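You operate a simulated robot arm through the tools that you are given. There is no shell and no other tool.

The job below is to be done with a simulated robot arm. You get a single attempt, and the scene is never put back.

Task
Switch the meter on and test the seated core on its printed range.
Fine: plug in and lid shut for the test; leave both so.

The check looks at the end state, three seconds after you hand in, the way a careful person would. Anything else that was tipped, shoved, dropped, spilled or broken makes it a failure. Lids that push on must go on centred and level and be pressed home; caps that screw on are set level and turned clockwise until they are tight.

Robot
A 7-joint arm with a two-finger parallel gripper, fixed in place. Base frame: the origin is on the floor under the middle of its stand, x ahead of it, y to its left, z up; the work surface is at about z = 770. Units: mm, degrees, N and s.
With the tool pointing down near the work surface it reaches from about 220 to 680 mm from the base axis. Its first joint turns from -66.0 to 66.0 degrees. Payload 2.4 kg.
The TCP is the grasp point between the finger pads, 30 mm short of the fingertips. In the tool frame z runs along the fingers and y along their closing line. The gripper opens to 94 mm. The fingers are 28 mm wide and 10 mm thick; the gripper's body (50 by 96 mm) begins 55 mm behind the TCP.
Orientation is that of the tool frame in the base frame, as a unit quaternion [x, y, z, w]. With the fingers straight down and closing along the base's y, the tool's x points along the base's -x, its y along +y and its z along -z.

Tools
- The arm moves only by the tool move_arm. Its arguments are lists of equal length, an entry for each row: "xyz": the shift along the tool's x, y, z in mm, a list of three; "delta_rot": the turn, a rotation vector about the tool's x, y, z in degrees, a list of three; "grip": the finger opening in mm, from 0 to 94. In form: {"xyz": [[x, y, z], ...], "delta_rot": [[wx, wy, wz], ...], "grip": [grip, ...]}. A call has 1 to 20 rows; each row is the pose to reach, as a shift and turn from the pose commanded when the call began, along the tool's axes at that moment. Each row takes 0.2 s and may step no farther than 50 mm and 8.6 degrees from the row before; otherwise, or with a gripper value out of range, the whole call is refused. A pose out of reach is approached as far as the arm can. The call stops where the force on the tool passes 40 N (or 10 N more than at its start, if that is more) or the arm is blocked; 0.2 s more then pass. Each finger travels about 153 mm/s and halts on what it meets, pressing with about 32 N; the grip force reading is that of the motor and also rises with nothing between the fingers. The clock runs only during rows and for 0.2 s after the last one: add rows that repeat a pose to give the fingers time. It gives the time, the measured TCP pose, the force on the tool (base axes), the opening and the grip force at its end, in the units of the frame above (readings bear some noise), with the torque about the TCP (base axes, N m) and any sound that the robot's microphone picked up, and new pictures: "views" is both (left out), scene, wrist or none.
- Cameras (640 x 400 px; columns grow to the right, rows downward): "scene" is fixed at [40.3, 473.3, 1450.1]; the picture's right is [-0.75, -0.66, 0.00], its down [-0.35, 0.40, -0.85] and it looks along [0.56, -0.64, -0.53] (base axes); focal length 330 px, centre (320, 200). "wrist" rides on the gripper at [76, 14, -103] in the tool frame; the picture's right is [-0.18, 0.98, 0.00], its down [-0.75, -0.14, -0.64] and it looks along [-0.63, -0.12, 0.77] (tool axes); focal length 243 px, centre (320, 200). There is no depth. A picture from a camera that has moved, and an enlarged one, comes with that camera's place and axes in the base frame and with its lens.
- zoom(camera, box): a new picture of the part [left, top, right, bottom] of that camera's present view, enlarged. No time passes.
- hand_in(): hands the job in; it is judged then, once.

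Nothing tells you positions but the pictures and the camera data. Unless the task says otherwise, let go and move clear before handing in.

The tools are called after "Emit:" by a JSON object that holds its "api" and its "payload". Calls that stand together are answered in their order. move_arm: Moves the arm, as the interface text tells. Its arguments: {"type":"object","properties":{"xyz":{"type":"array","items":{"type":"array","items":{"type":"number"}}},"delta_rot":{"type":"array","items":{"type":"array","items":{"type":"number"}}},"grip":{"type":"array","items":{"type":"number"}},"views":{"type":"string","enum":["both","scene","wrist","none"]}},"required":["xyz","delta_rot","grip"]} The other tools are called the same way: zoom (camera, box) takes an enlarged picture of a part of a camera's view; hand_in () hands the job in.

At the start:

```text
time_s: 0.0
eef_pos: [449.7, -44.1, 1196.4]
tcp_rot: [0.0, 1.0, 0.0, 0.0]
force: [0.2, -0.3, -0.1]
wrist_torque: [0.03, -0.04, -0.01]
finger_gap: 93.9
grip_force: 0.0
```

scene: 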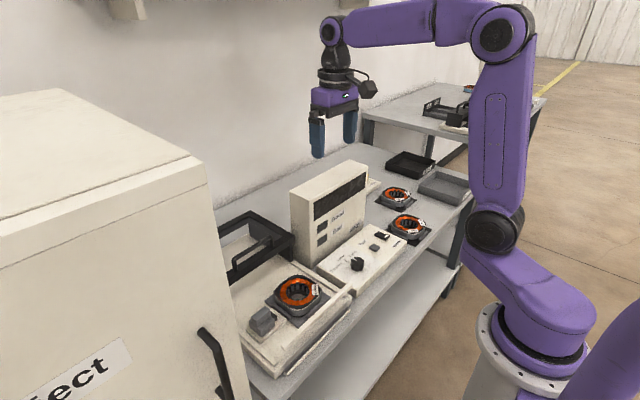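
wrist: 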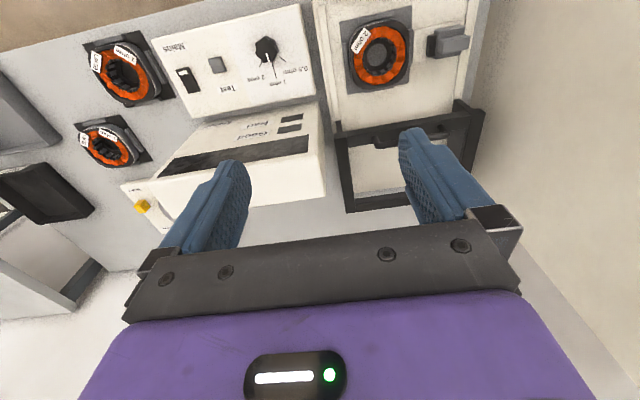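

I see a meter with a control panel (knob, mains switch, test button), a fixture with a seated core and a lid frame, and two other cores. I'll zoom in to read the labels first.

Emit:
{"api": "zoom", "payload": {"camera": "scene", "box": [220, 150, 480, 312]}}

Emit:
{"api": "zoom", "payload": {"camera": "scene", "box": [210, 200, 370, 390]}}

Emit:
{"api": "zoom", "payload": {"camera": "wrist", "box": [140, 0, 330, 120]}}

Emit:
{"api": "zoom", "payload": {"camera": "wrist", "box": [310, 0, 500, 210]}}

Emit:
{"api": "zoom", "payload": {"camera": "wrist", "box": [100, 90, 340, 240]}}

```text
2.46 times, centred on (350, 231) of scene
camera zoom: at [40.3, 473.3, 1450.1], right [-0.75, -0.66, 0.0], down [-0.35, 0.4, -0.85], along [0.56, -0.64, -0.53], focal length 812 px, centre (246, 124)
```

zoom: 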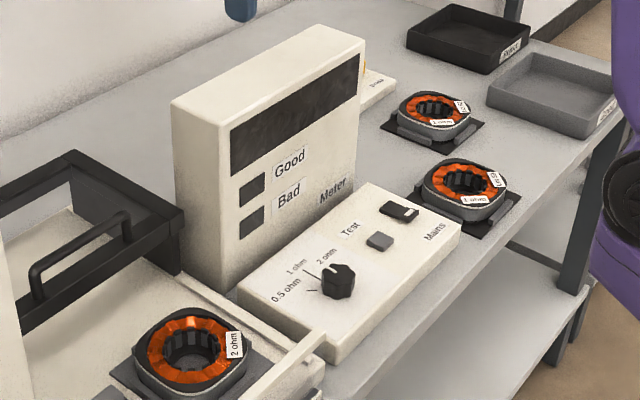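

```text
2.11 times, centred on (290, 295) of scene
camera zoom: at [40.3, 473.3, 1450.1], right [-0.75, -0.66, 0.0], down [-0.35, 0.4, -0.85], along [0.56, -0.64, -0.53], focal length 695 px, centre (383, 0)
```

zoom: 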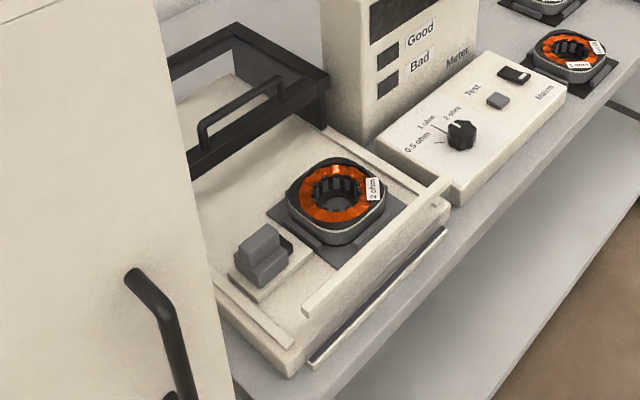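

```text
3.33 times, centred on (235, 60) of wrist
camera zoom: at [372.2, -30.1, 1298.4], right [0.18, 0.98, 0.0], down [0.75, -0.14, 0.64], along [0.63, -0.12, -0.77], focal length 809 px, centre (603, 667)
```

zoom: 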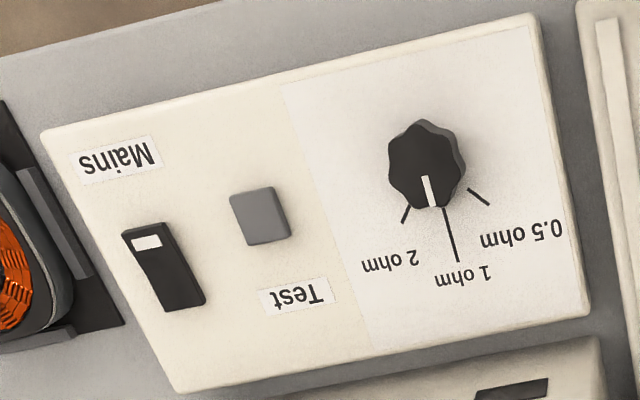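

```text
1.90 times, centred on (405, 105) of wrist
camera zoom: at [372.2, -30.1, 1298.4], right [0.18, 0.98, 0.0], down [0.75, -0.14, 0.64], along [0.63, -0.12, -0.77], focal length 462 px, centre (158, 381)
```

zoom: 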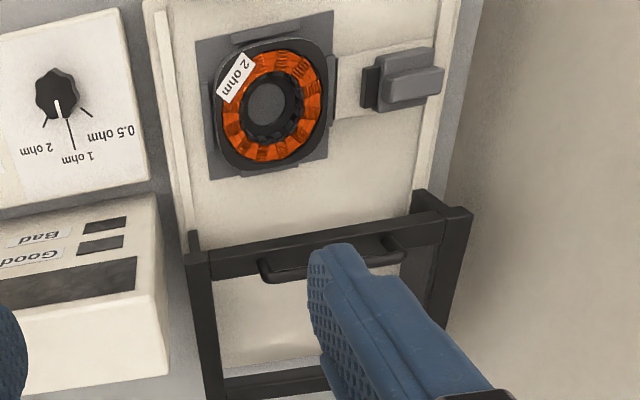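

```text
2.67 times, centred on (220, 165) of wrist
camera zoom: at [372.2, -30.1, 1298.4], right [0.18, 0.98, 0.0], down [0.75, -0.14, 0.64], along [0.63, -0.12, -0.77], focal length 647 px, centre (587, 293)
```

zoom: 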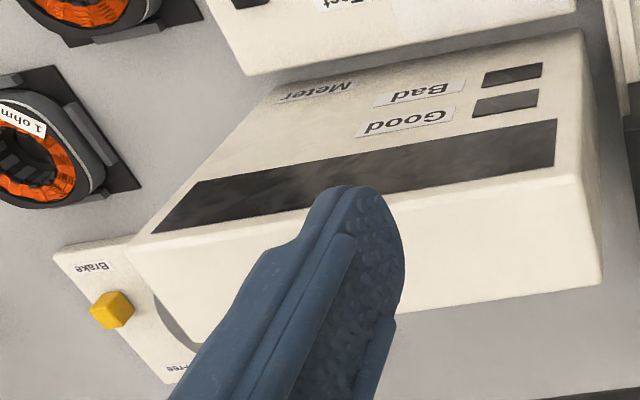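

I see the seated core is marked "2 ohm" while the range knob appears to be at 1 ohm. The lid looks open, and the grey plug slider sits next to the core. I'll move the wrist camera in for a closer look at the fixture.

Emit:
{"api": "move_arm", "payload": {"xyz": [[25, 14, 24], [50, 28, 48], [75, 42, 73], [100, 56, 97], [125, 65, 121], [150, 74, 146], [150, 74, 146]], "delta_rot": [[0, 0, 0], [0, 0, 0], [0, 0, 0], [0, 0, 0], [0, 0, 0], [0, 0, 0], [0, 0, 0]], "grip": [94, 94, 94, 94, 94, 94, 94]}}

```text
time_s: 1.6
eef_pos: [299.3, 30.0, 1050.6]
tcp_rot: [0.001, 1.0, 0.0, 0.0]
force: [-0.2, 0.0, 0.1]
wrist_torque: [0.01, -0.02, 0.01]
finger_gap: 93.9
grip_force: 0.0
camera wrist: at [222.1, 44.6, 1152.0], right [0.19, 0.98, 0.0], down [0.75, -0.14, 0.64], along [0.63, -0.12, -0.77], focal length 243 px, centre (320, 200)
```

scene: 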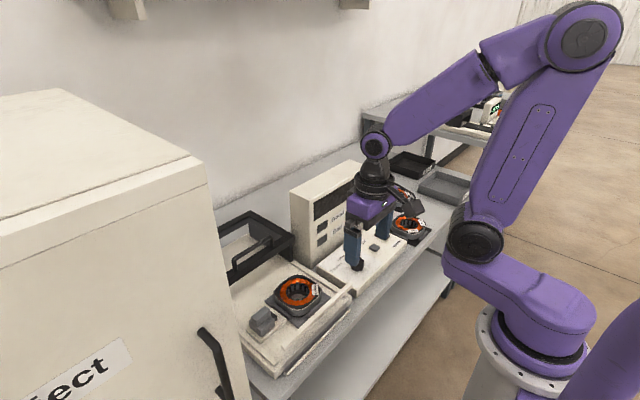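
wrist: 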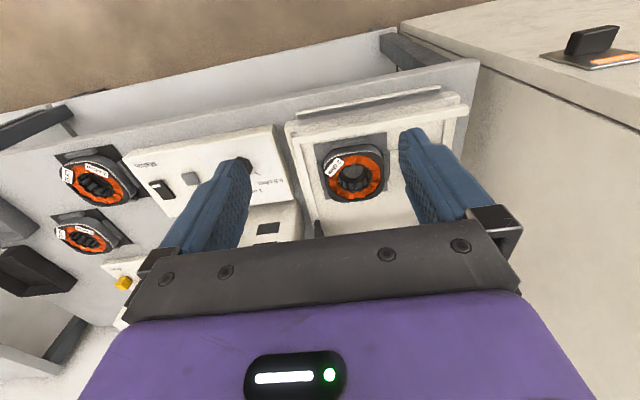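

The camera sees the fixture from above here, but the fingers hide the lid. I'll zoom in on the details that are visible, then pick a better vantage point for the lid.

Emit:
{"api": "zoom", "payload": {"camera": "wrist", "box": [400, 0, 640, 150]}}

Emit:
{"api": "zoom", "payload": {"camera": "wrist", "box": [270, 70, 490, 210]}}

Emit:
{"api": "zoom", "payload": {"camera": "wrist", "box": [0, 130, 310, 324]}}

Emit:
{"api": "zoom", "payload": {"camera": "scene", "box": [200, 190, 360, 290]}}

```text
2.67 times, centred on (520, 75) of wrist
camera zoom: at [222.1, 44.6, 1152.0], right [0.19, 0.98, 0.0], down [0.75, -0.14, 0.64], along [0.63, -0.12, -0.77], focal length 647 px, centre (-213, 533)
```

zoom: 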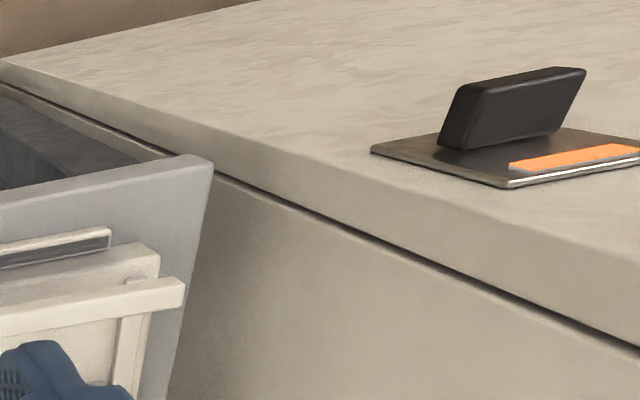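

```text
2.86 times, centred on (380, 140) of wrist
camera zoom: at [222.1, 44.6, 1152.0], right [0.19, 0.98, 0.0], down [0.75, -0.14, 0.64], along [0.63, -0.12, -0.77], focal length 693 px, centre (149, 371)
```

zoom: 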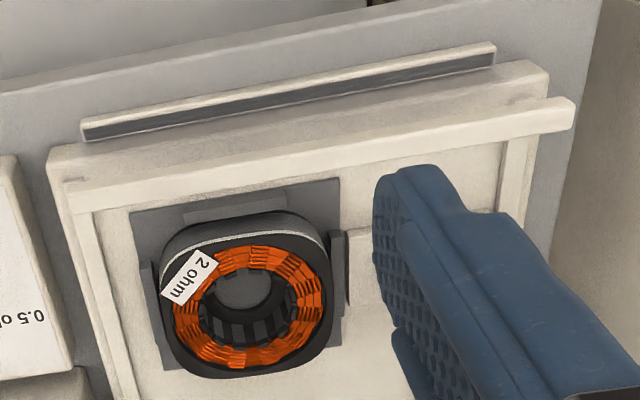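

```text
2.06 times, centred on (155, 227) of wrist
camera zoom: at [222.1, 44.6, 1152.0], right [0.19, 0.98, 0.0], down [0.75, -0.14, 0.64], along [0.63, -0.12, -0.77], focal length 500 px, centre (660, 144)
```

zoom: 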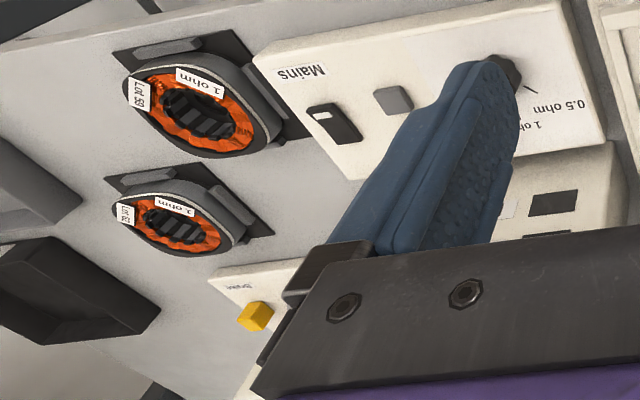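

```text
4.00 times, centred on (280, 240) of scene
camera zoom: at [40.3, 473.3, 1450.1], right [-0.75, -0.66, 0.0], down [-0.35, 0.4, -0.85], along [0.56, -0.64, -0.53], focal length 1320 px, centre (480, 40)
```

zoom: 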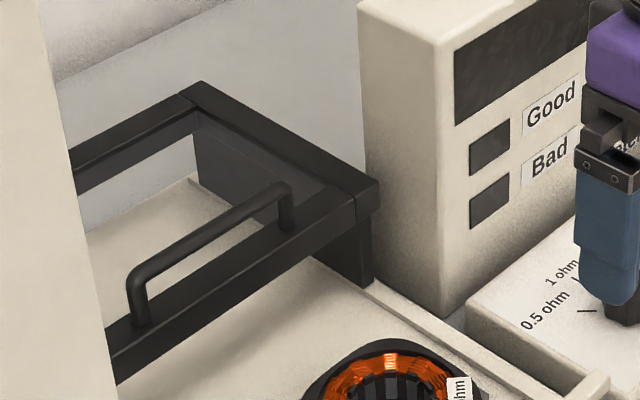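

The lid looks like a framed slider that runs on the fixture rails along x, with a handle on its front bar. I'll move above the fixture so the plug, core and handle all show between the fingers.

Emit:
{"api": "move_arm", "payload": {"xyz": [[-40, 15, -10], [-80, 30, -20], [-120, 45, -30], [-170, 60, -40], [-170, 60, -40]], "delta_rot": [[0, 0, 0], [0, 0, 0], [0, 0, 0], [0, 0, 0], [0, 0, 0]], "grip": [94, 94, 94, 94, 94]}}

```text
refused: row 4 steps farther than a row can; nothing moved
```

I'm making the same move in smaller steps, because the last one was refused for stepping too far.

Emit:
{"api": "move_arm", "payload": {"xyz": [[-40, 15, -10], [-80, 30, -20], [-120, 45, -30], [-150, 55, -38], [-170, 60, -40], [-170, 60, -40]], "delta_rot": [[0, 0, 0], [0, 0, 0], [0, 0, 0], [0, 0, 0], [0, 0, 0], [0, 0, 0]], "grip": [94, 94, 94, 94, 94, 94]}}

```text
time_s: 3.0
eef_pos: [471.3, 89.6, 1089.2]
tcp_rot: [0.0, 1.0, 0.0, 0.0]
force: [0.3, -0.9, 0.3]
wrist_torque: [-0.01, 0.0, -0.02]
finger_gap: 93.9
grip_force: 0.1
camera wrist: at [392.8, 103.5, 1192.2], right [0.18, 0.98, 0.0], down [0.75, -0.14, 0.64], along [0.63, -0.12, -0.77], focal length 243 px, centre (320, 200)
```

scene: 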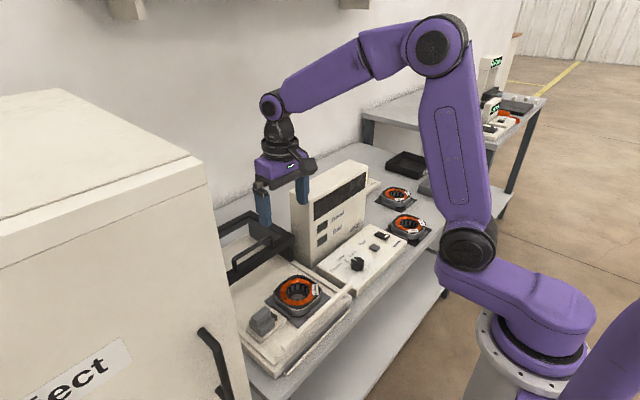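
wrist: 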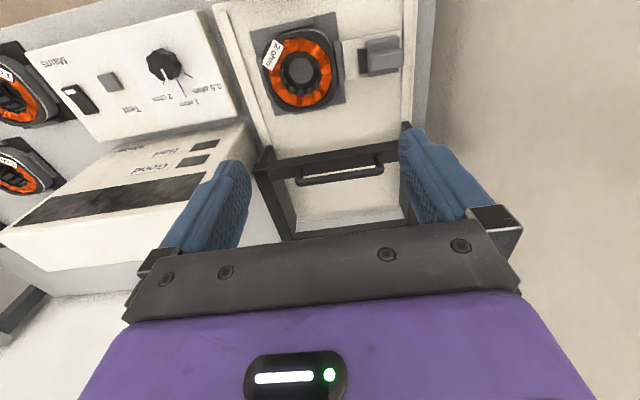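

Emit:
{"api": "zoom", "payload": {"camera": "wrist", "box": [200, 0, 460, 162]}}

Emit:
{"api": "zoom", "payload": {"camera": "wrist", "box": [240, 120, 420, 250]}}

Emit:
{"api": "zoom", "payload": {"camera": "wrist", "box": [20, 0, 260, 150]}}

Emit:
{"api": "zoom", "payload": {"camera": "scene", "box": [460, 50, 560, 150]}}

```text
2.46 times, centred on (330, 81) of wrist
camera zoom: at [392.8, 103.5, 1192.2], right [0.18, 0.98, 0.0], down [0.75, -0.14, 0.64], along [0.63, -0.12, -0.77], focal length 597 px, centre (295, 493)
```

zoom: 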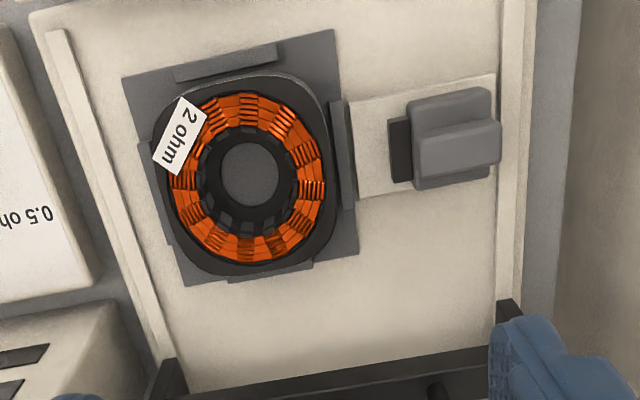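

```text
3.08 times, centred on (330, 185) of wrist
camera zoom: at [392.8, 103.5, 1192.2], right [0.18, 0.98, 0.0], down [0.75, -0.14, 0.64], along [0.63, -0.12, -0.77], focal length 746 px, centre (289, 246)
```

zoom: 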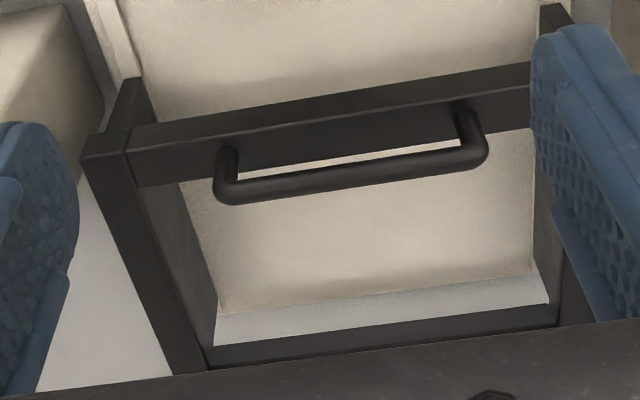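

```text
2.67 times, centred on (140, 75) of wrist
camera zoom: at [392.8, 103.5, 1192.2], right [0.18, 0.98, 0.0], down [0.75, -0.14, 0.64], along [0.63, -0.12, -0.77], focal length 647 px, centre (800, 533)
```

zoom: 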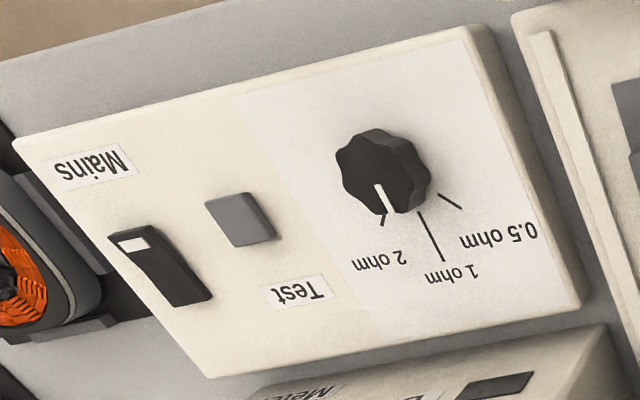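

```text
4.00 times, centred on (510, 100) of scene
camera zoom: at [40.3, 473.3, 1450.1], right [-0.75, -0.66, 0.0], down [-0.35, 0.4, -0.85], along [0.56, -0.64, -0.53], focal length 1320 px, centre (-440, 600)
```

zoom: 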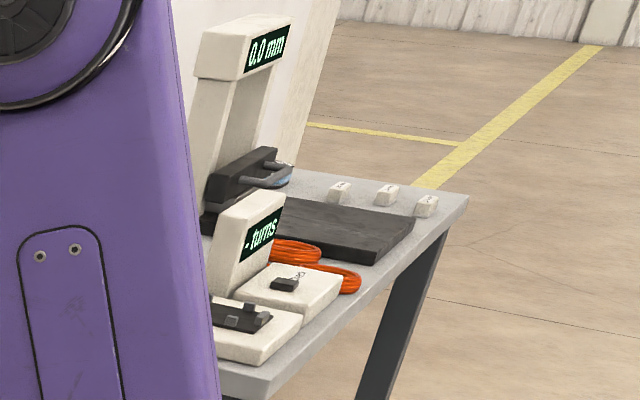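

I've got a clear view of the plug block, core, lid handle and meter panel; the knob sits on 1 ohm. Next I'll go lower for a closer look at the plug.

Emit:
{"api": "move_arm", "payload": {"xyz": [[10, 20, 45], [20, 40, 85], [30, 60, 120], [30, 60, 140], [30, 60, 140]], "delta_rot": [[0, 0, 0], [0, 0, 0], [0, 0, 0], [0, 0, 0], [0, 0, 0]], "grip": [94, 94, 94, 94, 94]}}

```text
refused: row 1 steps farther than a row can; nothing moved
```

I'm repeating the descent with smaller steps after that refusal.

Emit:
{"api": "move_arm", "payload": {"xyz": [[8, 15, 35], [16, 30, 70], [24, 45, 105], [30, 60, 140], [30, 60, 140]], "delta_rot": [[0, 0, 0], [0, 0, 0], [0, 0, 0], [0, 0, 0], [0, 0, 0]], "grip": [94, 94, 94, 94, 94]}}

```text
time_s: 4.2
eef_pos: [439.6, 150.1, 951.1]
tcp_rot: [0.0, 1.0, 0.0, 0.0]
force: [-0.2, -0.5, -0.4]
wrist_torque: [0.0, -0.02, 0.01]
finger_gap: 93.8
grip_force: 0.0
camera wrist: at [362.5, 163.7, 1052.6], right [0.19, 0.98, 0.0], down [0.75, -0.14, 0.64], along [0.63, -0.12, -0.77], focal length 243 px, centre (320, 200)
```

scene: 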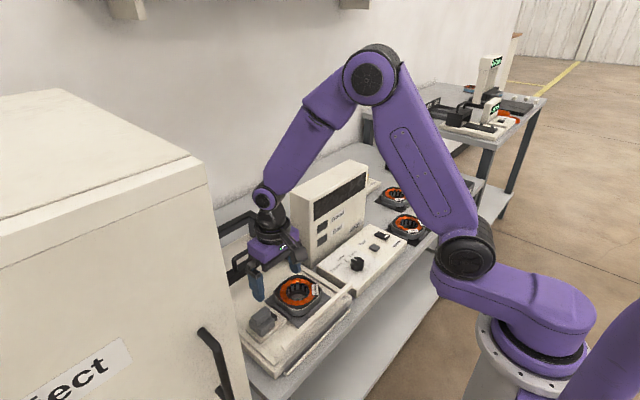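
wrist: 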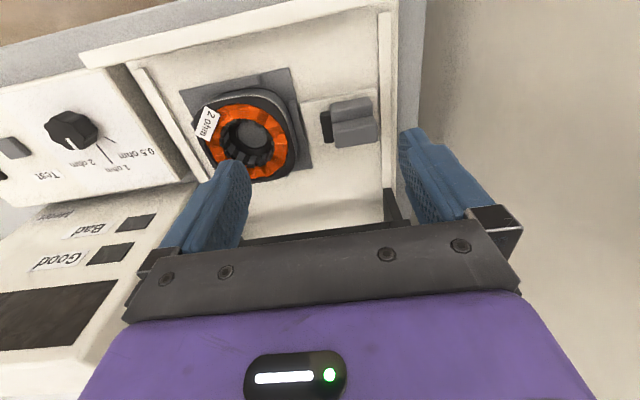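

Emit:
{"api": "zoom", "payload": {"camera": "wrist", "box": [290, 70, 410, 180]}}

Emit:
{"api": "zoom", "payload": {"camera": "wrist", "box": [70, 20, 430, 245]}}

Emit:
{"api": "zoom", "payload": {"camera": "scene", "box": [230, 260, 350, 380]}}

```text
3.64 times, centred on (350, 125) of wrist
camera zoom: at [362.5, 163.7, 1052.6], right [0.19, 0.98, 0.0], down [0.75, -0.14, 0.64], along [0.63, -0.12, -0.77], focal length 882 px, centre (211, 473)
```

zoom: 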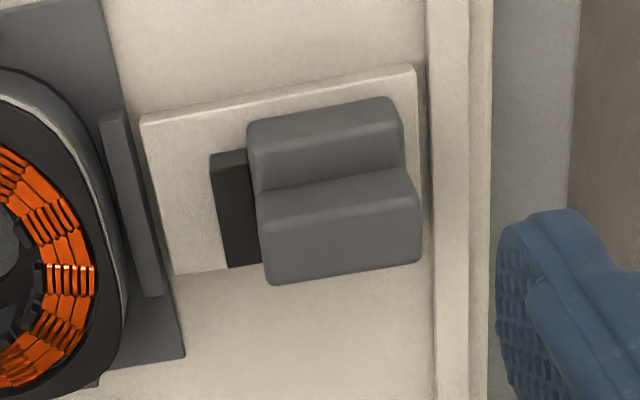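

```text
1.78 times, centred on (250, 132) of wrist
camera zoom: at [362.5, 163.7, 1052.6], right [0.19, 0.98, 0.0], down [0.75, -0.14, 0.64], along [0.63, -0.12, -0.77], focal length 431 px, centre (444, 320)
```

zoom: 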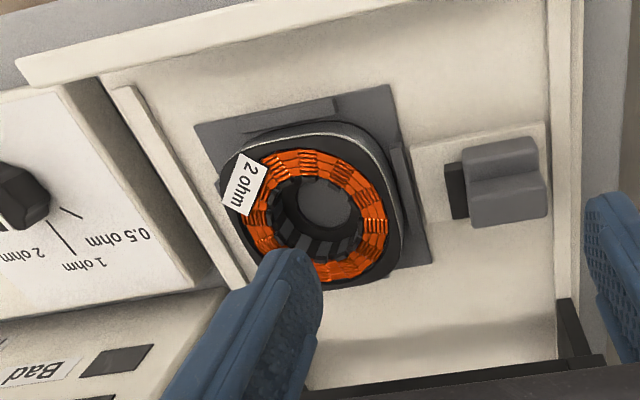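

```text
3.33 times, centred on (290, 320) of scene
camera zoom: at [40.3, 473.3, 1450.1], right [-0.75, -0.66, 0.0], down [-0.35, 0.4, -0.85], along [0.56, -0.64, -0.53], focal length 1100 px, centre (420, -200)
```

zoom: 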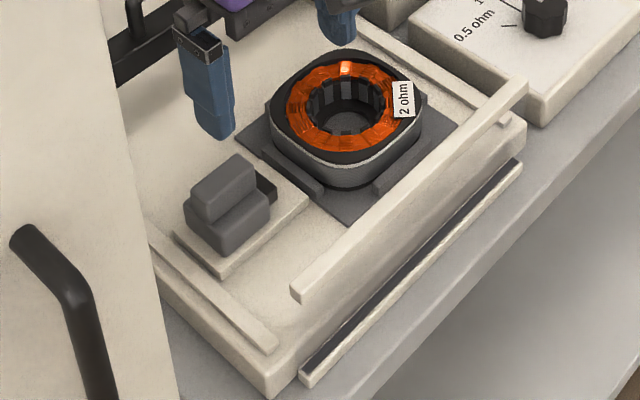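

The plug is a stepped grey block with a dark nub facing the core, and there is about a 20 mm gap on its plate. I want a top-down view of it and of the lid, so I'm moving forward in x.

Emit:
{"api": "move_arm", "payload": {"xyz": [[-30, 5, 0], [-60, 10, 0], [-80, 10, 0], [-80, 10, 0]], "delta_rot": [[0, 0, 0], [0, 0, 0], [0, 0, 0], [0, 0, 0]], "grip": [94, 94, 94, 94], "views": "wrist"}}

```text
time_s: 5.2
eef_pos: [520.0, 160.9, 949.9]
tcp_rot: [0.0, 1.0, -0.001, 0.001]
force: [-0.4, 0.4, -0.8]
wrist_torque: [0.04, 0.02, 0.02]
finger_gap: 94.0
grip_force: 0.1
camera wrist: at [442.7, 173.9, 1052.4], right [0.18, 0.98, 0.0], down [0.75, -0.14, 0.64], along [0.63, -0.12, -0.77], focal length 243 px, centre (320, 200)
```

wrist: 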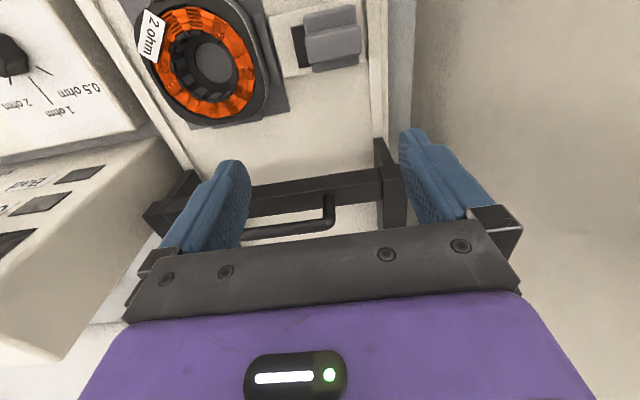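

Emit:
{"api": "zoom", "payload": {"camera": "wrist", "box": [270, 0, 420, 94]}}

Emit:
{"api": "zoom", "payload": {"camera": "wrist", "box": [140, 120, 430, 250]}}

```text
4.26 times, centred on (345, 47) of wrist
camera zoom: at [442.7, 173.9, 1052.4], right [0.18, 0.98, 0.0], down [0.75, -0.14, 0.64], along [0.63, -0.12, -0.77], focal length 1032 px, centre (214, 851)
```

zoom: 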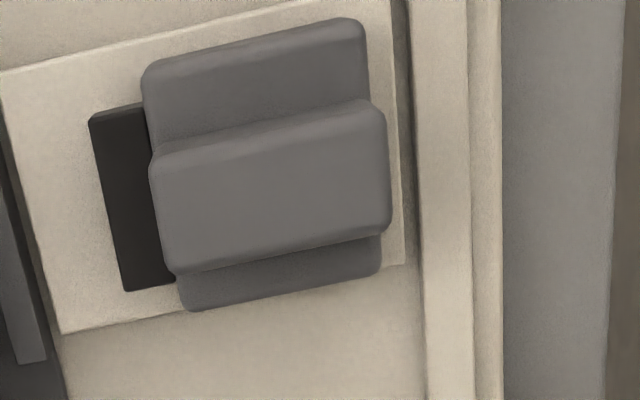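

```text
2.21 times, centred on (285, 185) of wrist
camera zoom: at [442.7, 173.9, 1052.4], right [0.18, 0.98, 0.0], down [0.75, -0.14, 0.64], along [0.63, -0.12, -0.77], focal length 535 px, centre (397, 233)
```

zoom: 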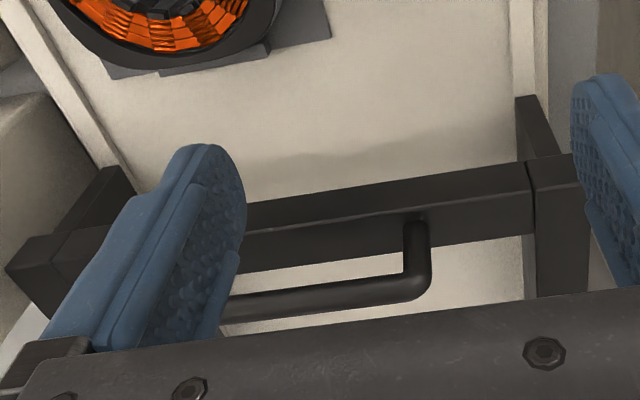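

The plug is about 46 × 46 mm with a narrower ridge along y, and its top centre is near (474, 178, 817). I'll turn the tool −90° so the fingers close along x, and hover over it.

Emit:
{"api": "move_arm", "payload": {"xyz": [[4, 2, 4], [8, 3, 8], [12, 5, 12], [16, 7, 16], [20, 8, 20], [25, 10, 25], [30, 12, 30], [35, 14, 35], [40, 16, 40], [45, 17.5, 45], [45.5, 17.5, 50], [45.5, 17.5, 50]], "delta_rot": [[0, 0, -8.2], [0, 0, -16.4], [0, 0, -24.6], [0, 0, -32.8], [0, 0, -41], [0, 0, -49.2], [0, 0, -57.4], [0, 0, -65.6], [0, 0, -73.8], [0, 0, -82], [0, 0, -90], [0, 0, -90]], "grip": [94, 94, 94, 94, 94, 94, 94, 94, 94, 94, 94, 94]}}

```text
time_s: 7.8
eef_pos: [473.2, 178.1, 900.9]
tcp_rot: [0.708, -0.707, 0.0, 0.0]
force: [0.5, -0.5, -0.2]
wrist_torque: [0.0, 0.0, 0.0]
finger_gap: 93.9
grip_force: 0.0
camera wrist: at [458.7, 100.9, 1002.0], right [-0.98, 0.18, 0.0], down [0.14, 0.75, 0.64], along [0.12, 0.63, -0.77], focal length 243 px, centre (320, 200)
```

scene: 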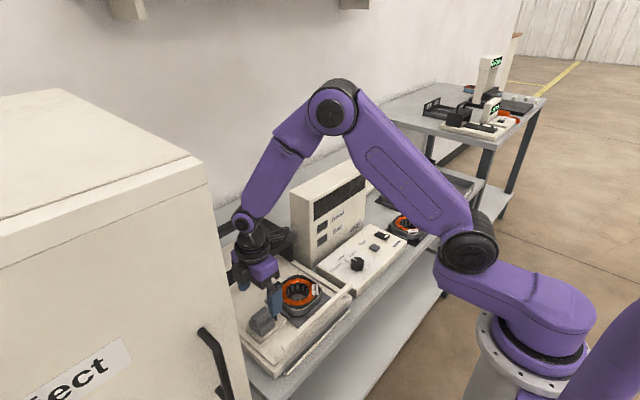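
wrist: 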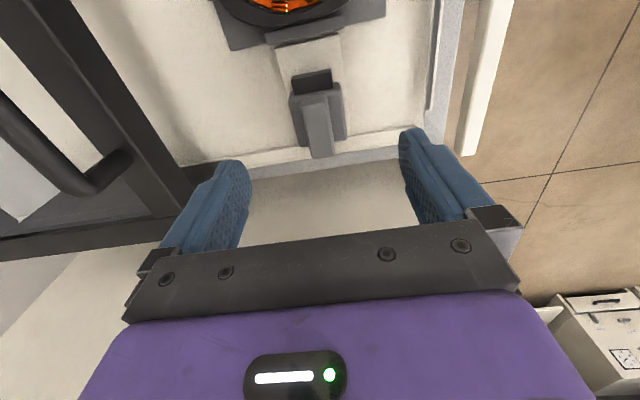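

Emit:
{"api": "zoom", "payload": {"camera": "wrist", "box": [240, 20, 410, 180]}}

Emit:
{"api": "zoom", "payload": {"camera": "scene", "box": [220, 240, 340, 380]}}

```text
2.50 times, centred on (325, 100) of wrist
camera zoom: at [458.7, 100.9, 1002.0], right [-0.98, 0.18, 0.0], down [0.14, 0.75, 0.64], along [0.12, 0.63, -0.77], focal length 606 px, centre (308, 450)
```

zoom: 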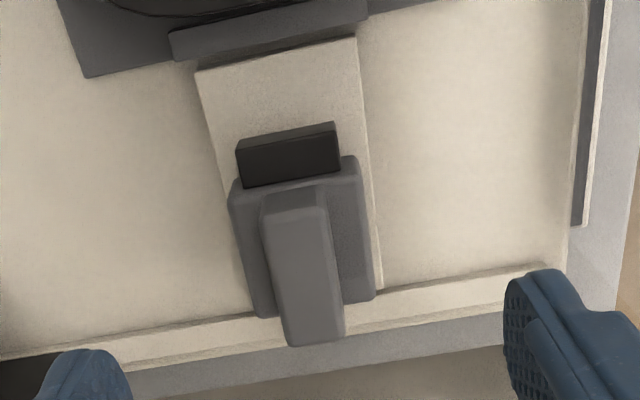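

```text
2.86 times, centred on (280, 310) of scene
camera zoom: at [40.3, 473.3, 1450.1], right [-0.75, -0.66, 0.0], down [-0.35, 0.4, -0.85], along [0.56, -0.64, -0.53], focal length 943 px, centre (434, -114)
```

zoom: 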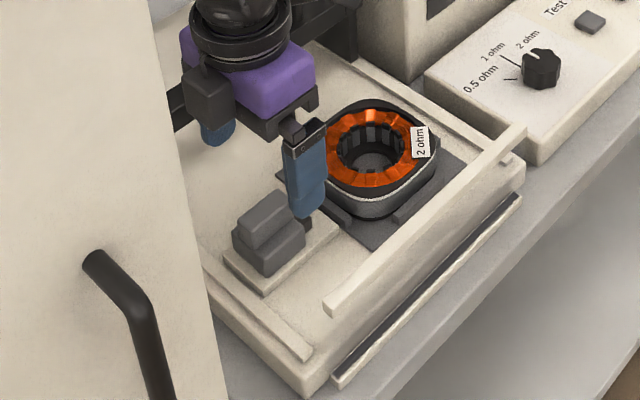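

The plug ridge is about 20 mm thick at x≈475, y≈180, with the fingers straddling it. I'll descend so the fingertips sit at about z=800.

Emit:
{"api": "move_arm", "payload": {"xyz": [[-1, -1.5, 20], [-1, -1.5, 40], [-1, -1.5, 56], [-1, -1.5, 64], [-1, -1.5, 71], [-1, -1.5, 71]], "delta_rot": [[0, 0, 0], [0, 0, 0], [0, 0, 0], [0, 0, 0], [0, 0, 0], [0, 0, 0]], "grip": [94, 94, 94, 94, 94, 94]}}

```text
time_s: 9.2
eef_pos: [475.8, 178.3, 830.0]
tcp_rot: [0.707, -0.707, 0.0, 0.0]
force: [0.0, -0.6, -0.4]
wrist_torque: [-0.01, 0.02, 0.0]
finger_gap: 93.9
grip_force: 0.1
camera wrist: at [459.9, 101.5, 931.2], right [-0.98, 0.18, 0.0], down [0.14, 0.75, 0.64], along [0.12, 0.63, -0.77], focal length 243 px, centre (320, 200)
```

scene: 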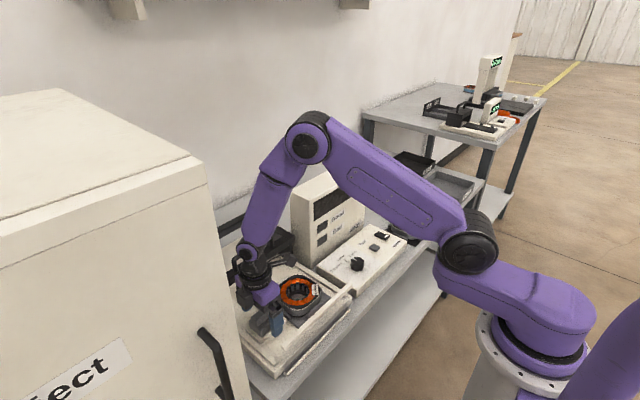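
wrist: 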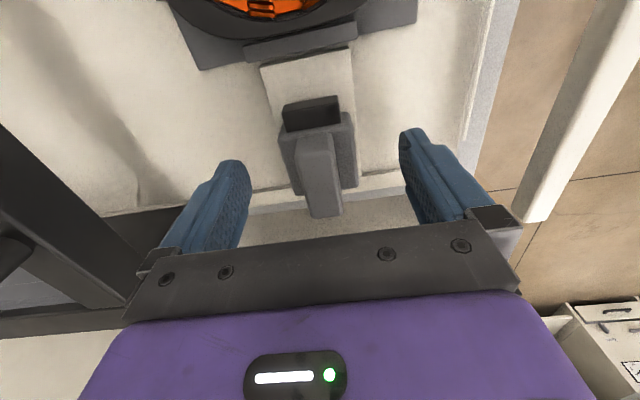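

Emit:
{"api": "zoom", "payload": {"camera": "wrist", "box": [240, 70, 400, 230]}}

Emit:
{"api": "zoom", "payload": {"camera": "scene", "box": [225, 250, 325, 370]}}

```text
2.50 times, centred on (320, 150) of wrist
camera zoom: at [459.9, 101.5, 931.2], right [-0.98, 0.18, 0.0], down [0.14, 0.75, 0.64], along [0.12, 0.63, -0.77], focal length 606 px, centre (320, 325)
```

zoom: 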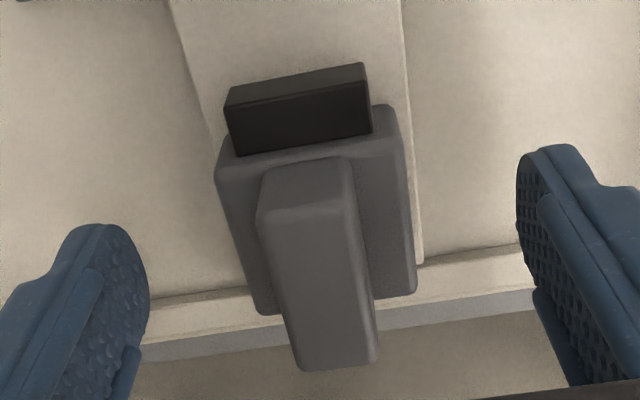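

```text
3.33 times, centred on (275, 310) of scene
camera zoom: at [40.3, 473.3, 1450.1], right [-0.75, -0.66, 0.0], down [-0.35, 0.4, -0.85], along [0.56, -0.64, -0.53], focal length 1100 px, centre (470, -167)
```

zoom: 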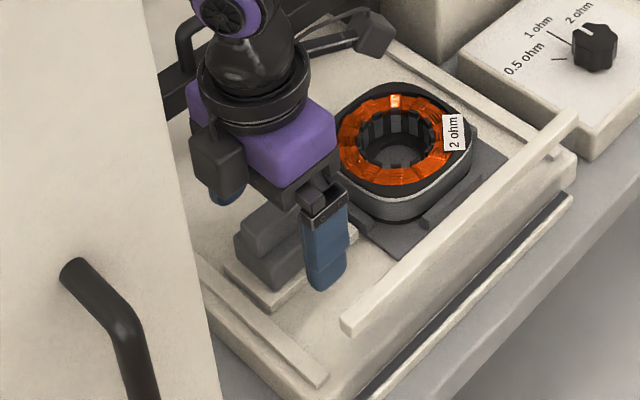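

The ridge spans about z=803–827 and y=158–200. I'll raise 7 mm so the tips clear the lower tier, then close on the ridge.

Emit:
{"api": "move_arm", "payload": {"xyz": [[0, 1, -7], [0, 1, -7], [0, 1, -7], [0, 1, -7], [0, 1, -7]], "delta_rot": [[0, 0, 0], [0, 0, 0], [0, 0, 0], [0, 0, 0], [0, 0, 0]], "grip": [94, 60, 30, 10, 10]}}

```text
time_s: 10.4
eef_pos: [475.4, 178.7, 836.5]
tcp_rot: [-0.707, 0.708, -0.001, 0.001]
force: [4.4, -1.3, -5.4]
wrist_torque: [0.73, 0.01, 0.15]
finger_gap: 19.7
grip_force: 45.0
camera wrist: at [459.5, 101.5, 938.3], right [-0.98, 0.19, 0.0], down [0.14, 0.75, 0.64], along [0.12, 0.63, -0.77], focal length 243 px, centre (320, 200)
```

scene: 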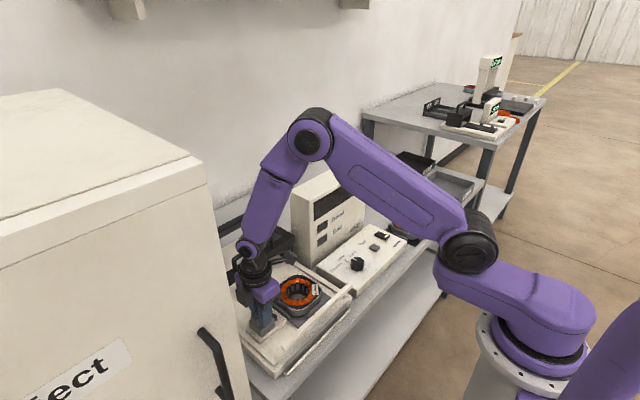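
wrist: 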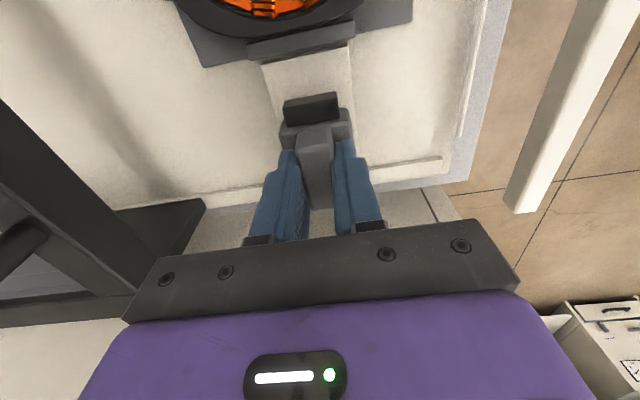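

The ridge is gripped at 19.7 mm. Now I'll slide the plug gently toward the core (−y) and watch the force.

Emit:
{"api": "move_arm", "payload": {"xyz": [[3, 0, 0], [6, 0, 0], [9, 0, 0], [12, 0, 0], [12, 0, 0]], "delta_rot": [[0, 0, 0], [0, 0, 0], [0, 0, 0], [0, 0, 0], [0, 0, 0]], "grip": [10, 10, 10, 10, 10]}}

```text
time_s: 11.6
eef_pos: [475.5, 165.6, 835.6]
tcp_rot: [-0.706, 0.708, -0.001, 0.0]
force: [4.0, 1.0, 0.9]
wrist_torque: [1.21, 0.12, 0.22]
finger_gap: 20.1
grip_force: 45.6
camera wrist: at [459.5, 89.7, 938.3], right [-0.98, 0.19, 0.0], down [0.14, 0.75, 0.64], along [0.12, 0.63, -0.77], focal length 243 px, centre (320, 200)
```

scene: 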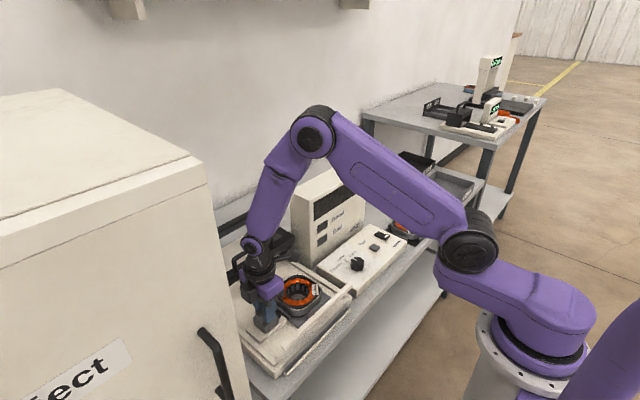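
wrist: 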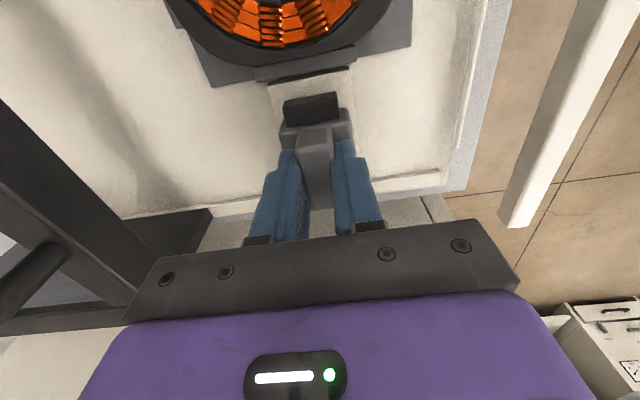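

The plug slides freely with little force. I'll look at the remaining gap, then keep pushing in small steps.

Emit:
{"api": "zoom", "payload": {"camera": "wrist", "box": [220, 40, 400, 160]}}

Emit:
{"api": "move_arm", "payload": {"xyz": [[2, 0, 0], [4, 0, 0], [6, 0, 0], [8, 0, 0], [10, 0, 0], [10, 0, 0]], "delta_rot": [[0, 0, 0], [0, 0, 0], [0, 0, 0], [0, 0, 0], [0, 0, 0], [0, 0, 0]], "grip": [10, 10, 10, 10, 10, 10]}}

```text
3.33 times, centred on (310, 100) of wrist
camera zoom: at [459.5, 89.7, 938.3], right [-0.98, 0.19, 0.0], down [0.14, 0.75, 0.64], along [0.12, 0.63, -0.77], focal length 809 px, centre (353, 533)
```

zoom: 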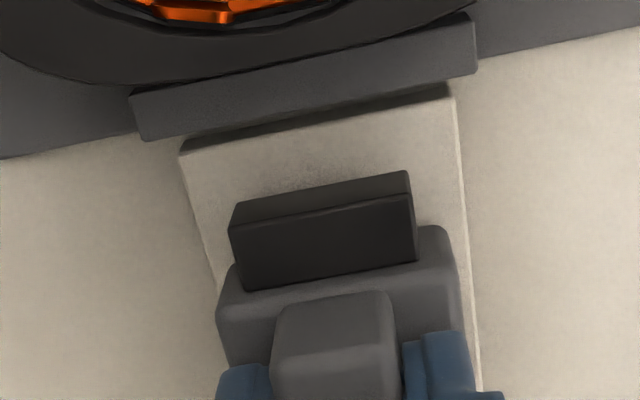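

```text
time_s: 13.0
eef_pos: [474.9, 157.3, 836.1]
tcp_rot: [-0.707, 0.707, 0.0, 0.0]
force: [7.1, 1.4, 1.4]
wrist_torque: [0.59, -0.03, 0.12]
finger_gap: 19.8
grip_force: 44.9
camera wrist: at [459.5, 79.9, 938.3], right [-0.98, 0.18, 0.0], down [0.14, 0.75, 0.64], along [0.12, 0.63, -0.77], focal length 243 px, centre (320, 200)
```

scene: 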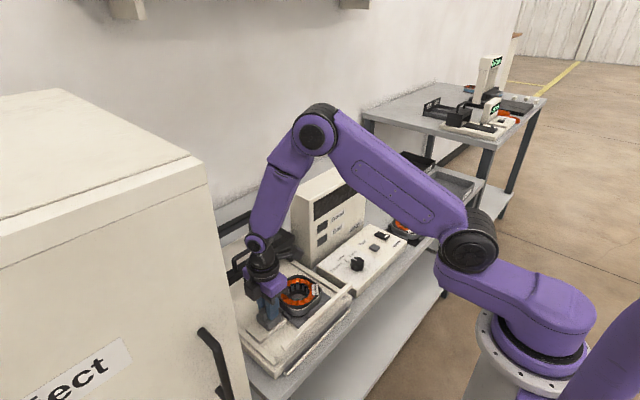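
wrist: 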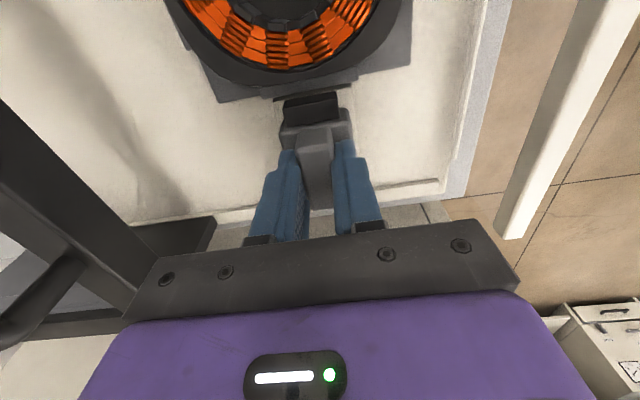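

Emit:
{"api": "zoom", "payload": {"camera": "wrist", "box": [220, 40, 400, 160]}}

Emit:
{"api": "zoom", "payload": {"camera": "scene", "box": [230, 260, 350, 360]}}

```text
3.33 times, centred on (310, 100) of wrist
camera zoom: at [459.5, 79.9, 938.3], right [-0.98, 0.18, 0.0], down [0.14, 0.75, 0.64], along [0.12, 0.63, -0.77], focal length 809 px, centre (353, 533)
```

zoom: 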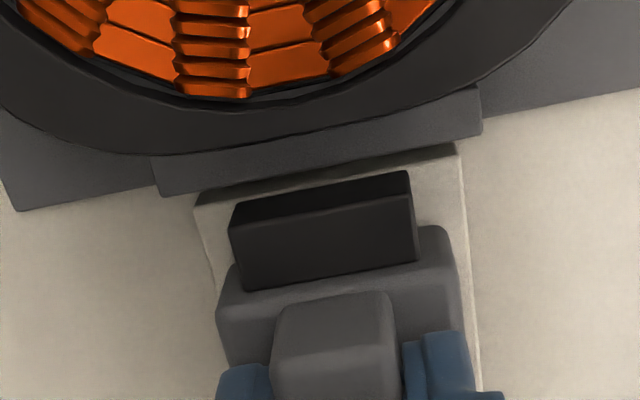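

```text
4.00 times, centred on (290, 310) of scene
camera zoom: at [40.4, 473.3, 1450.1], right [-0.75, -0.66, 0.0], down [-0.35, 0.4, -0.85], along [0.56, -0.64, -0.53], focal length 1320 px, centre (440, -240)
```

zoom: 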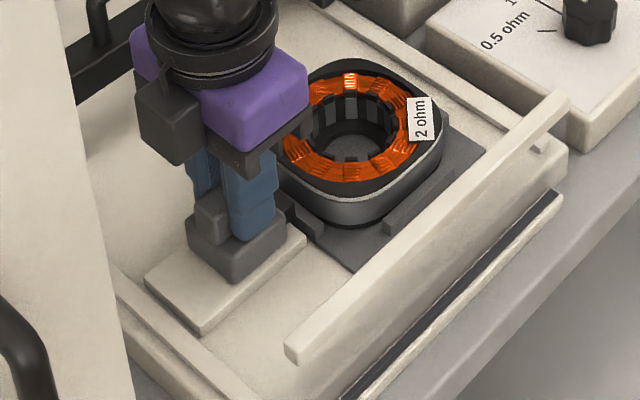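

There are still a few mm between the nub and the core's terminal bar, so I'll continue in 1.5 mm steps until I feel the stop.

Emit:
{"api": "move_arm", "payload": {"xyz": [[1.5, 0, 0], [3, 0, 0], [4.5, 0, 0], [6, 0, 0], [7.5, 0, 0], [9, 0, 0], [9, 0, 0]], "delta_rot": [[0, 0, 0], [0, 0, 0], [0, 0, 0], [0, 0, 0], [0, 0, 0], [0, 0, 0], [0, 0, 0]], "grip": [10, 10, 10, 10, 10, 10, 10]}}

```text
time_s: 14.6
eef_pos: [474.4, 147.8, 836.0]
tcp_rot: [-0.706, 0.708, 0.0, 0.001]
force: [6.0, 1.0, 10.8]
wrist_torque: [0.19, 0.09, 0.1]
finger_gap: 20.1
grip_force: 44.9
camera wrist: at [459.5, 70.9, 938.3], right [-0.98, 0.18, 0.0], down [0.14, 0.75, 0.64], along [0.12, 0.63, -0.77], focal length 243 px, centre (320, 200)
```

scene: 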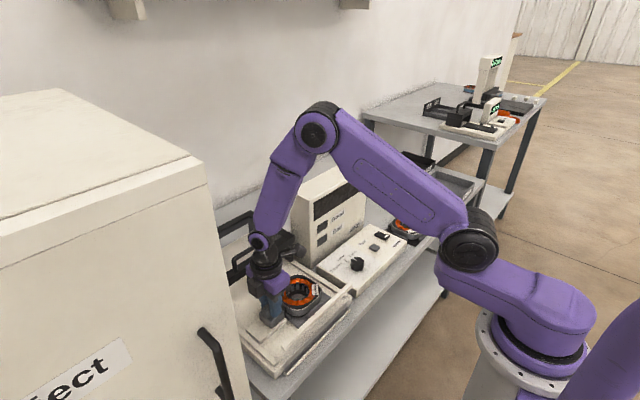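
wrist: 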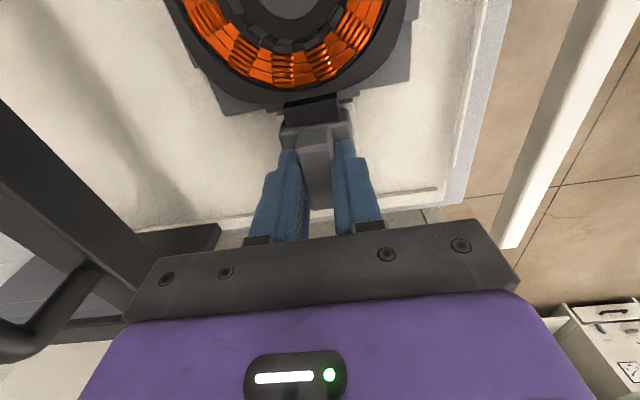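

Emit:
{"api": "zoom", "payload": {"camera": "wrist", "box": [220, 40, 400, 160]}}

Emit:
{"api": "zoom", "payload": {"camera": "scene", "box": [250, 270, 350, 350]}}

```text
3.33 times, centred on (310, 100) of wrist
camera zoom: at [459.5, 70.9, 938.3], right [-0.98, 0.18, 0.0], down [0.14, 0.75, 0.64], along [0.12, 0.63, -0.77], focal length 809 px, centre (353, 533)
```

zoom: 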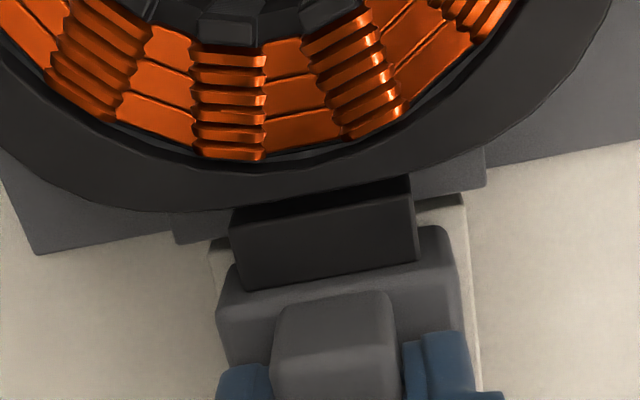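

```text
5.00 times, centred on (300, 310) of scene
camera zoom: at [40.3, 473.3, 1450.1], right [-0.75, -0.66, 0.0], down [-0.35, 0.4, -0.85], along [0.56, -0.64, -0.53], focal length 1650 px, centre (420, -350)
```

zoom: 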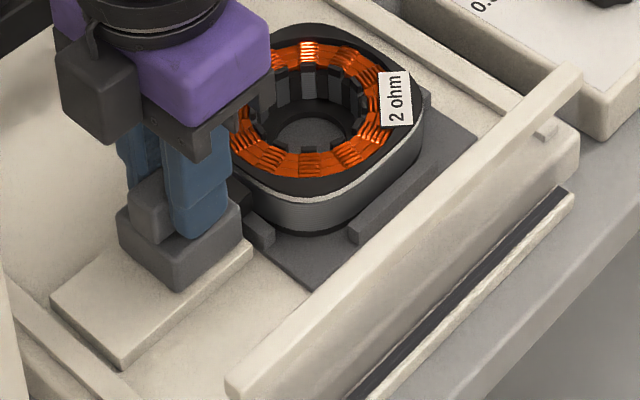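

The nub is now over the terminal bar, close to the core's side. I'll advance 1 mm at a time and check for contact.

Emit:
{"api": "move_arm", "payload": {"xyz": [[1, 0, 0], [2, 0, 0], [2, 0, 0]], "delta_rot": [[0, 0, 0], [0, 0, 0], [0, 0, 0]], "grip": [10, 10, 10], "views": "wrist"}}

```text
time_s: 15.4
eef_pos: [475.0, 145.8, 836.1]
tcp_rot: [0.707, -0.707, 0.001, 0.0]
force: [7.9, 0.7, 3.5]
wrist_torque: [-0.29, -0.05, 0.05]
finger_gap: 20.0
grip_force: 45.3
camera wrist: at [459.5, 68.6, 938.3], right [-0.98, 0.18, 0.0], down [0.14, 0.75, 0.64], along [0.12, 0.63, -0.77], focal length 243 px, centre (320, 200)
```

wrist: 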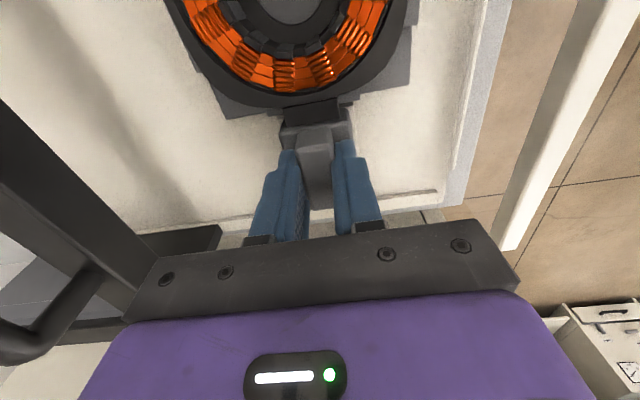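

Emit:
{"api": "zoom", "payload": {"camera": "wrist", "box": [220, 40, 400, 160]}}

Emit:
{"api": "move_arm", "payload": {"xyz": [[1, 0, 0], [2, 0, 0], [2, 0, 0]], "delta_rot": [[0, 0, 0], [0, 0, 0], [0, 0, 0]], "grip": [10, 10, 10], "views": "wrist"}}

Emit:
{"api": "zoom", "payload": {"camera": "wrist", "box": [220, 40, 400, 160]}}

```text
3.33 times, centred on (310, 100) of wrist
camera zoom: at [459.5, 68.6, 938.3], right [-0.98, 0.18, 0.0], down [0.14, 0.75, 0.64], along [0.12, 0.63, -0.77], focal length 809 px, centre (353, 533)
```

zoom: 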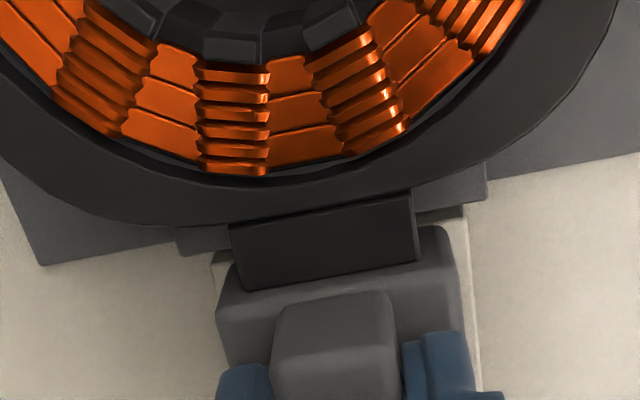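

```text
time_s: 16.2
eef_pos: [474.9, 144.7, 837.1]
tcp_rot: [-0.707, 0.707, 0.0, 0.0]
force: [11.1, 3.5, 1.9]
wrist_torque: [-0.93, -0.02, -0.03]
finger_gap: 19.6
grip_force: 45.0
camera wrist: at [459.5, 67.5, 938.3], right [-0.98, 0.18, 0.0], down [0.14, 0.75, 0.64], along [0.12, 0.63, -0.77], focal length 243 px, centre (320, 200)
```

wrist: 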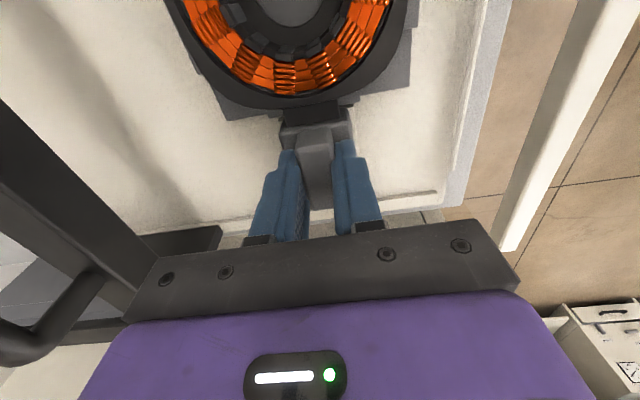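

```text
3.33 times, centred on (310, 100) of wrist
camera zoom: at [459.5, 67.5, 938.3], right [-0.98, 0.18, 0.0], down [0.14, 0.75, 0.64], along [0.12, 0.63, -0.77], focal length 809 px, centre (353, 533)
```

zoom: 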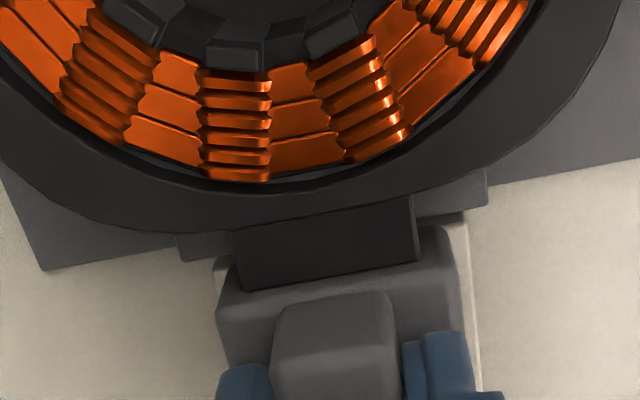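

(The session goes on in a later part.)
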